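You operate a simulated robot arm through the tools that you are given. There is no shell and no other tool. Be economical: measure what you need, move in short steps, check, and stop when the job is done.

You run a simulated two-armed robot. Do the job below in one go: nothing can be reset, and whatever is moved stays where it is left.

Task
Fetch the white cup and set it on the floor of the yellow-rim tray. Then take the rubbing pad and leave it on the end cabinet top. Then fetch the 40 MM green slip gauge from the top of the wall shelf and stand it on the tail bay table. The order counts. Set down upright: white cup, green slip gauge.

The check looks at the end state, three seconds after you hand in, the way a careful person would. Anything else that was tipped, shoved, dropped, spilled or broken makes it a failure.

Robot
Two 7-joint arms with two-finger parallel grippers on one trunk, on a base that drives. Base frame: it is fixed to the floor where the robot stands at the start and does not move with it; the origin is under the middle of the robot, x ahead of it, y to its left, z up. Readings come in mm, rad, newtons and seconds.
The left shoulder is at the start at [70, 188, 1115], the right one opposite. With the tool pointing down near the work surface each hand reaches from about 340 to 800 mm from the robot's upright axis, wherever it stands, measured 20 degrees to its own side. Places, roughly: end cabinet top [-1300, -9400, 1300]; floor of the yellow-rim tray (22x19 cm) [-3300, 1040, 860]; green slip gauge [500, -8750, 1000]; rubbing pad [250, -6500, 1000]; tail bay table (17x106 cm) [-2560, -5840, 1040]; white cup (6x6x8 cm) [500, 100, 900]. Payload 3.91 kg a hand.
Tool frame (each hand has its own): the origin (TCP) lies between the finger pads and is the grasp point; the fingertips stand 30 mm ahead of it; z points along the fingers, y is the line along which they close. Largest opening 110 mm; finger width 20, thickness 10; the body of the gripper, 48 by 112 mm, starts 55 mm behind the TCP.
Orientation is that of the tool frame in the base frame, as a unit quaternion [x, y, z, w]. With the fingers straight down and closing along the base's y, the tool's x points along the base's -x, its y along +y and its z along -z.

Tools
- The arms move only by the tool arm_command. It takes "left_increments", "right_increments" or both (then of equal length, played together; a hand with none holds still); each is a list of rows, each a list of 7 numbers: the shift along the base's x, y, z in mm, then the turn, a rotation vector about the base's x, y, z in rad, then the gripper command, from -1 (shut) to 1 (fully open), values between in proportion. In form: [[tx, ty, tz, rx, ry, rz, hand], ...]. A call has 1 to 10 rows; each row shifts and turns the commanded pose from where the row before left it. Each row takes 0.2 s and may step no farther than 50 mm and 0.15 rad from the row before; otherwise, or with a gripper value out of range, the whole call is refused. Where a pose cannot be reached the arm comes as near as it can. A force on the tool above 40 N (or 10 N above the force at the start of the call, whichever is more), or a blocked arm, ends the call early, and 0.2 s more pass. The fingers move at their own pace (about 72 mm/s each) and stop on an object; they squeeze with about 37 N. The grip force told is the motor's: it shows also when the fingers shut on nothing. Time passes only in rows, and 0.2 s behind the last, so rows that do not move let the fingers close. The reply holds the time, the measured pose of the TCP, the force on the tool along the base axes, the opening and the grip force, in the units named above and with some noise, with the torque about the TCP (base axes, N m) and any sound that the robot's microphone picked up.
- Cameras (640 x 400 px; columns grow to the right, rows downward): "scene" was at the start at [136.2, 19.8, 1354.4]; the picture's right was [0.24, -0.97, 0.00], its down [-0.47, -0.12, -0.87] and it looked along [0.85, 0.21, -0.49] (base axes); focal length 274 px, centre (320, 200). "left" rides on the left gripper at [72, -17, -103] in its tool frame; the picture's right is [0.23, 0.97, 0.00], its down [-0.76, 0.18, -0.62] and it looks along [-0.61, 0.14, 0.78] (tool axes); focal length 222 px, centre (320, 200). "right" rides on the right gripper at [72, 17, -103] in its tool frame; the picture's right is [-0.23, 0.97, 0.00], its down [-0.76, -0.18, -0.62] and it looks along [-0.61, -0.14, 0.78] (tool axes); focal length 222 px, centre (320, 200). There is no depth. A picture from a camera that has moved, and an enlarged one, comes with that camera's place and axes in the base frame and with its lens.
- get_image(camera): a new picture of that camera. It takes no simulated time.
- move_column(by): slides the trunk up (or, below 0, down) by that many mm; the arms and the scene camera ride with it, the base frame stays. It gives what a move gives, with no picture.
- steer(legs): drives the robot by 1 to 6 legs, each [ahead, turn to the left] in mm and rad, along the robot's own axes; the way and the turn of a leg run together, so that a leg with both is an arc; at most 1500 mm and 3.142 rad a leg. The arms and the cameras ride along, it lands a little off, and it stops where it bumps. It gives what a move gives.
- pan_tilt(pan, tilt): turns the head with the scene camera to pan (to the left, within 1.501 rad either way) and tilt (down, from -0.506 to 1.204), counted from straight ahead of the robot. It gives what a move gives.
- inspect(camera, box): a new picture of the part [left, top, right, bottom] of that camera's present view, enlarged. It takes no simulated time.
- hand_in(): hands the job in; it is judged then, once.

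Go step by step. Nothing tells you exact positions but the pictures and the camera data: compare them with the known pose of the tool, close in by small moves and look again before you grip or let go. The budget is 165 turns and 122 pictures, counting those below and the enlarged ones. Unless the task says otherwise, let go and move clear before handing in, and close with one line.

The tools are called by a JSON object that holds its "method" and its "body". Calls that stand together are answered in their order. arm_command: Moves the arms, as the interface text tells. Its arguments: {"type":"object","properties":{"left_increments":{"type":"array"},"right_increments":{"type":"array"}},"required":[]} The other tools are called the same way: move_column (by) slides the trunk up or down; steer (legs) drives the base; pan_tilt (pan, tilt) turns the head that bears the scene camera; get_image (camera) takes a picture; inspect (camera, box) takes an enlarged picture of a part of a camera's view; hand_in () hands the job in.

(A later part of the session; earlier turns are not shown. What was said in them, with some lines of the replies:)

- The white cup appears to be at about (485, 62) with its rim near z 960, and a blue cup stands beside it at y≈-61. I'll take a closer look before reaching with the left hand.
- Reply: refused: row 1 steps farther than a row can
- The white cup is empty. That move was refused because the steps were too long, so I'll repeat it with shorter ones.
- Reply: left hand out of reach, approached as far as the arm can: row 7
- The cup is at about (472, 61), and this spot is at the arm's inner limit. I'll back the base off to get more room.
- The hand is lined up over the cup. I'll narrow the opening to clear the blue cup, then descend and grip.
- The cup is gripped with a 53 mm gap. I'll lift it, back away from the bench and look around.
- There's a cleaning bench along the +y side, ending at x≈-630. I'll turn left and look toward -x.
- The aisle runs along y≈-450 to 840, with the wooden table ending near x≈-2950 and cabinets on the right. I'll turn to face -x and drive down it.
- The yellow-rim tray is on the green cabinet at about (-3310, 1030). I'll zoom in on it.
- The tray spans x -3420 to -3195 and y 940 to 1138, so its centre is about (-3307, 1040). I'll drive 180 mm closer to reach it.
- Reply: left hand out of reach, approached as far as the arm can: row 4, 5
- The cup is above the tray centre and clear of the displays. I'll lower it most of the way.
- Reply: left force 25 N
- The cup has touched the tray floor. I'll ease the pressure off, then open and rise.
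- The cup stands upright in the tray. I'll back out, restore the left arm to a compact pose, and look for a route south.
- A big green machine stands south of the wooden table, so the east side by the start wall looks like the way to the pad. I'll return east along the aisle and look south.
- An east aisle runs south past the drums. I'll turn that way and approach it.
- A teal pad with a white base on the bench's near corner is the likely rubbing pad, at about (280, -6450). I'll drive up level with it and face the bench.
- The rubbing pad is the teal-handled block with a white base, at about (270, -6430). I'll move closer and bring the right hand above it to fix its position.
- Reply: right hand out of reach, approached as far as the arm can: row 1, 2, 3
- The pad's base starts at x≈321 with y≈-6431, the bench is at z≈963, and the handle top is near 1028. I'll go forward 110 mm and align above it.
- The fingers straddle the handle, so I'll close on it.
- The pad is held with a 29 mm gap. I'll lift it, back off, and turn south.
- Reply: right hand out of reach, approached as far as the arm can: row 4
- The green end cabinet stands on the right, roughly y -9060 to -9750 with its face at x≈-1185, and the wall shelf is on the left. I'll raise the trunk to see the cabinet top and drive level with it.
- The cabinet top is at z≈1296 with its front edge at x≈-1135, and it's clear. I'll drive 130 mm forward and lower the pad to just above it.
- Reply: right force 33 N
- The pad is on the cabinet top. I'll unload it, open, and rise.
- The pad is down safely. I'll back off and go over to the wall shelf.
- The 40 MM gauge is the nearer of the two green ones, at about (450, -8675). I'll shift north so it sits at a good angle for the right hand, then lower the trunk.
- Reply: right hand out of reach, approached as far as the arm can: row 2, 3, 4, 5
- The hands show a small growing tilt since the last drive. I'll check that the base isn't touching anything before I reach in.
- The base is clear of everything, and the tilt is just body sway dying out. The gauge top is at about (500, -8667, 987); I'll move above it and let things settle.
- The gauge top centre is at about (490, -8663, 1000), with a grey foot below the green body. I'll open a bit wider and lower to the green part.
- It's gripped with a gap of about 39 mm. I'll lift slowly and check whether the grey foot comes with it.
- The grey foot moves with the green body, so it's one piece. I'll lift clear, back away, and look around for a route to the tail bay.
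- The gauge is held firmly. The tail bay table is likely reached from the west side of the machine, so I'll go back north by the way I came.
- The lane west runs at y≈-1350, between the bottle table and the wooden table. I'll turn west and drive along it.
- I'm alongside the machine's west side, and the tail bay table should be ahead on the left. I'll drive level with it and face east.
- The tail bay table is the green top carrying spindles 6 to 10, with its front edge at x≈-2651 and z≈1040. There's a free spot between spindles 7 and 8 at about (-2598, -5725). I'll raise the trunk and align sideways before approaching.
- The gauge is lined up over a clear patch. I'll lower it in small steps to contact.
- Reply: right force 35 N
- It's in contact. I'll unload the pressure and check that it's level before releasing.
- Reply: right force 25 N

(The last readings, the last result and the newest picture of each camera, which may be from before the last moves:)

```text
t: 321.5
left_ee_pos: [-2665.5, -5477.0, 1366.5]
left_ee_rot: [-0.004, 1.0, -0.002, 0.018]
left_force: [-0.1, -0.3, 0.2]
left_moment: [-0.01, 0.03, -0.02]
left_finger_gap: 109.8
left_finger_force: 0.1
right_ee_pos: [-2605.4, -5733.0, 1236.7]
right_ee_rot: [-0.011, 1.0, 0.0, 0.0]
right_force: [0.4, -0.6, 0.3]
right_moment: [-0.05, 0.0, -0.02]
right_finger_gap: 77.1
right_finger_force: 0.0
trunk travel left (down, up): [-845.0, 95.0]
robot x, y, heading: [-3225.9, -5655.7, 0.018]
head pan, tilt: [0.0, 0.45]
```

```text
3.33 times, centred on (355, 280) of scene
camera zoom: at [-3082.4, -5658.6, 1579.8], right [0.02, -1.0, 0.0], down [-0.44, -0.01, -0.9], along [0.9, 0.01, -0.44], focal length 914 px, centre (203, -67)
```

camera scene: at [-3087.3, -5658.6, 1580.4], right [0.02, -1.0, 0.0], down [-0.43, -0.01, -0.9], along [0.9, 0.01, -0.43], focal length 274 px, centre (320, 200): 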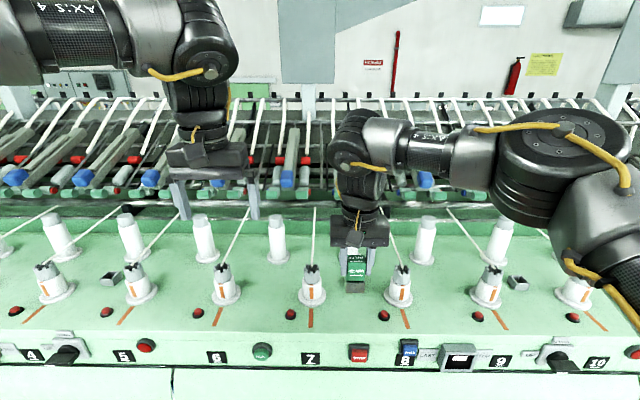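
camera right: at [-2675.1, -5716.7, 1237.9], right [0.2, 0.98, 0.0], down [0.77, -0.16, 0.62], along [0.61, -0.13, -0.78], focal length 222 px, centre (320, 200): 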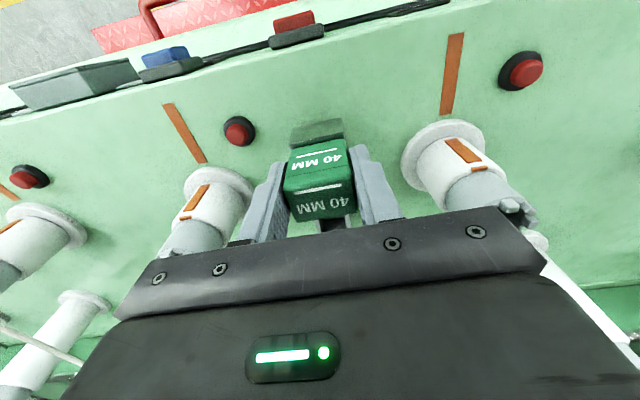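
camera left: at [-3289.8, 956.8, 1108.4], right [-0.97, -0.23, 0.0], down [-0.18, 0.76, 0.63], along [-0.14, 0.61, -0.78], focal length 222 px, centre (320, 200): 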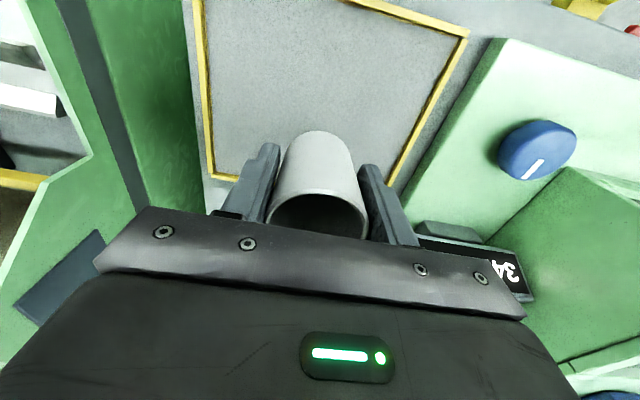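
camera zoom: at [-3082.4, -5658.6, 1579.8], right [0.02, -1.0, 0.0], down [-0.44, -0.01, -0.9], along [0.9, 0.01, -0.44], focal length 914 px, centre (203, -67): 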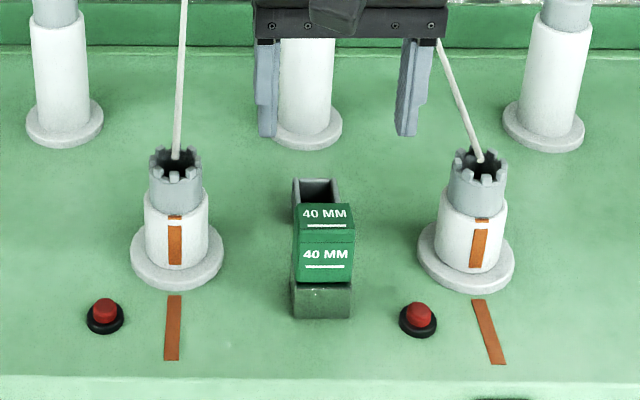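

The gauge stands upright on the tail bay table and the hand is clear. I'll back off a little and take one last look.

{"method": "steer", "body": {"legs": [[-250, 0]]}}

{"method": "inspect", "body": {"camera": "scene", "box": [260, 180, 440, 300]}}

```text
t: 323.3
left_ee_pos: [-2914.2, -5479.1, 1366.2]
left_ee_rot: [-0.005, 1.0, -0.002, 0.017]
left_force: [0.7, 0.2, 0.3]
left_moment: [-0.01, 0.01, 0.01]
left_finger_gap: 110.3
left_finger_force: 0.0
right_ee_pos: [-2853.3, -5735.6, 1232.8]
right_ee_rot: [-0.011, 1.0, 0.001, -0.002]
right_force: [0.3, 0.3, 0.0]
right_moment: [0.02, 0.04, 0.0]
right_finger_gap: 76.8
right_finger_force: 0.0
trunk travel left (down, up): [-845.0, 95.0]
robot x, y, heading: [-3472.5, -5663.2, 0.02]
head pan, tilt: [0.0, 0.45]
```

```text
3.33 times, centred on (350, 240) of scene
camera zoom: at [-3331.2, -5662.1, 1579.5], right [0.02, -1.0, 0.0], down [-0.44, -0.01, -0.9], along [0.9, 0.02, -0.44], focal length 914 px, centre (220, 67)
```

zoom: 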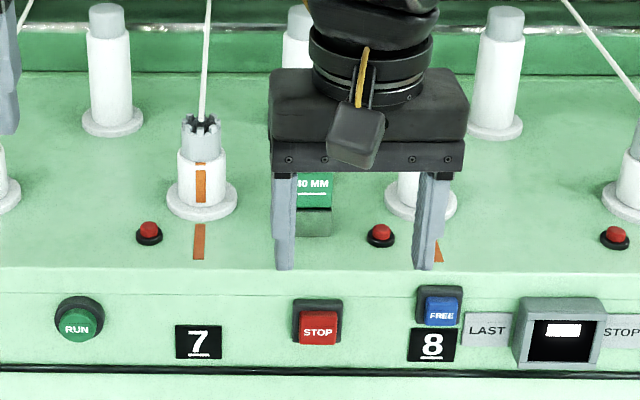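

The cup, pad and gauge are all set down in order and both hands are clear, so I'm handing in.

{"method": "hand_in", "body": {}}

```text
The job is handed in.
```

I handed the job in with the white cup upright in the yellow-rim tray, the rubbing pad on the end cabinet top, and the 40 MM green slip gauge standing on the tail bay table, done in that order.
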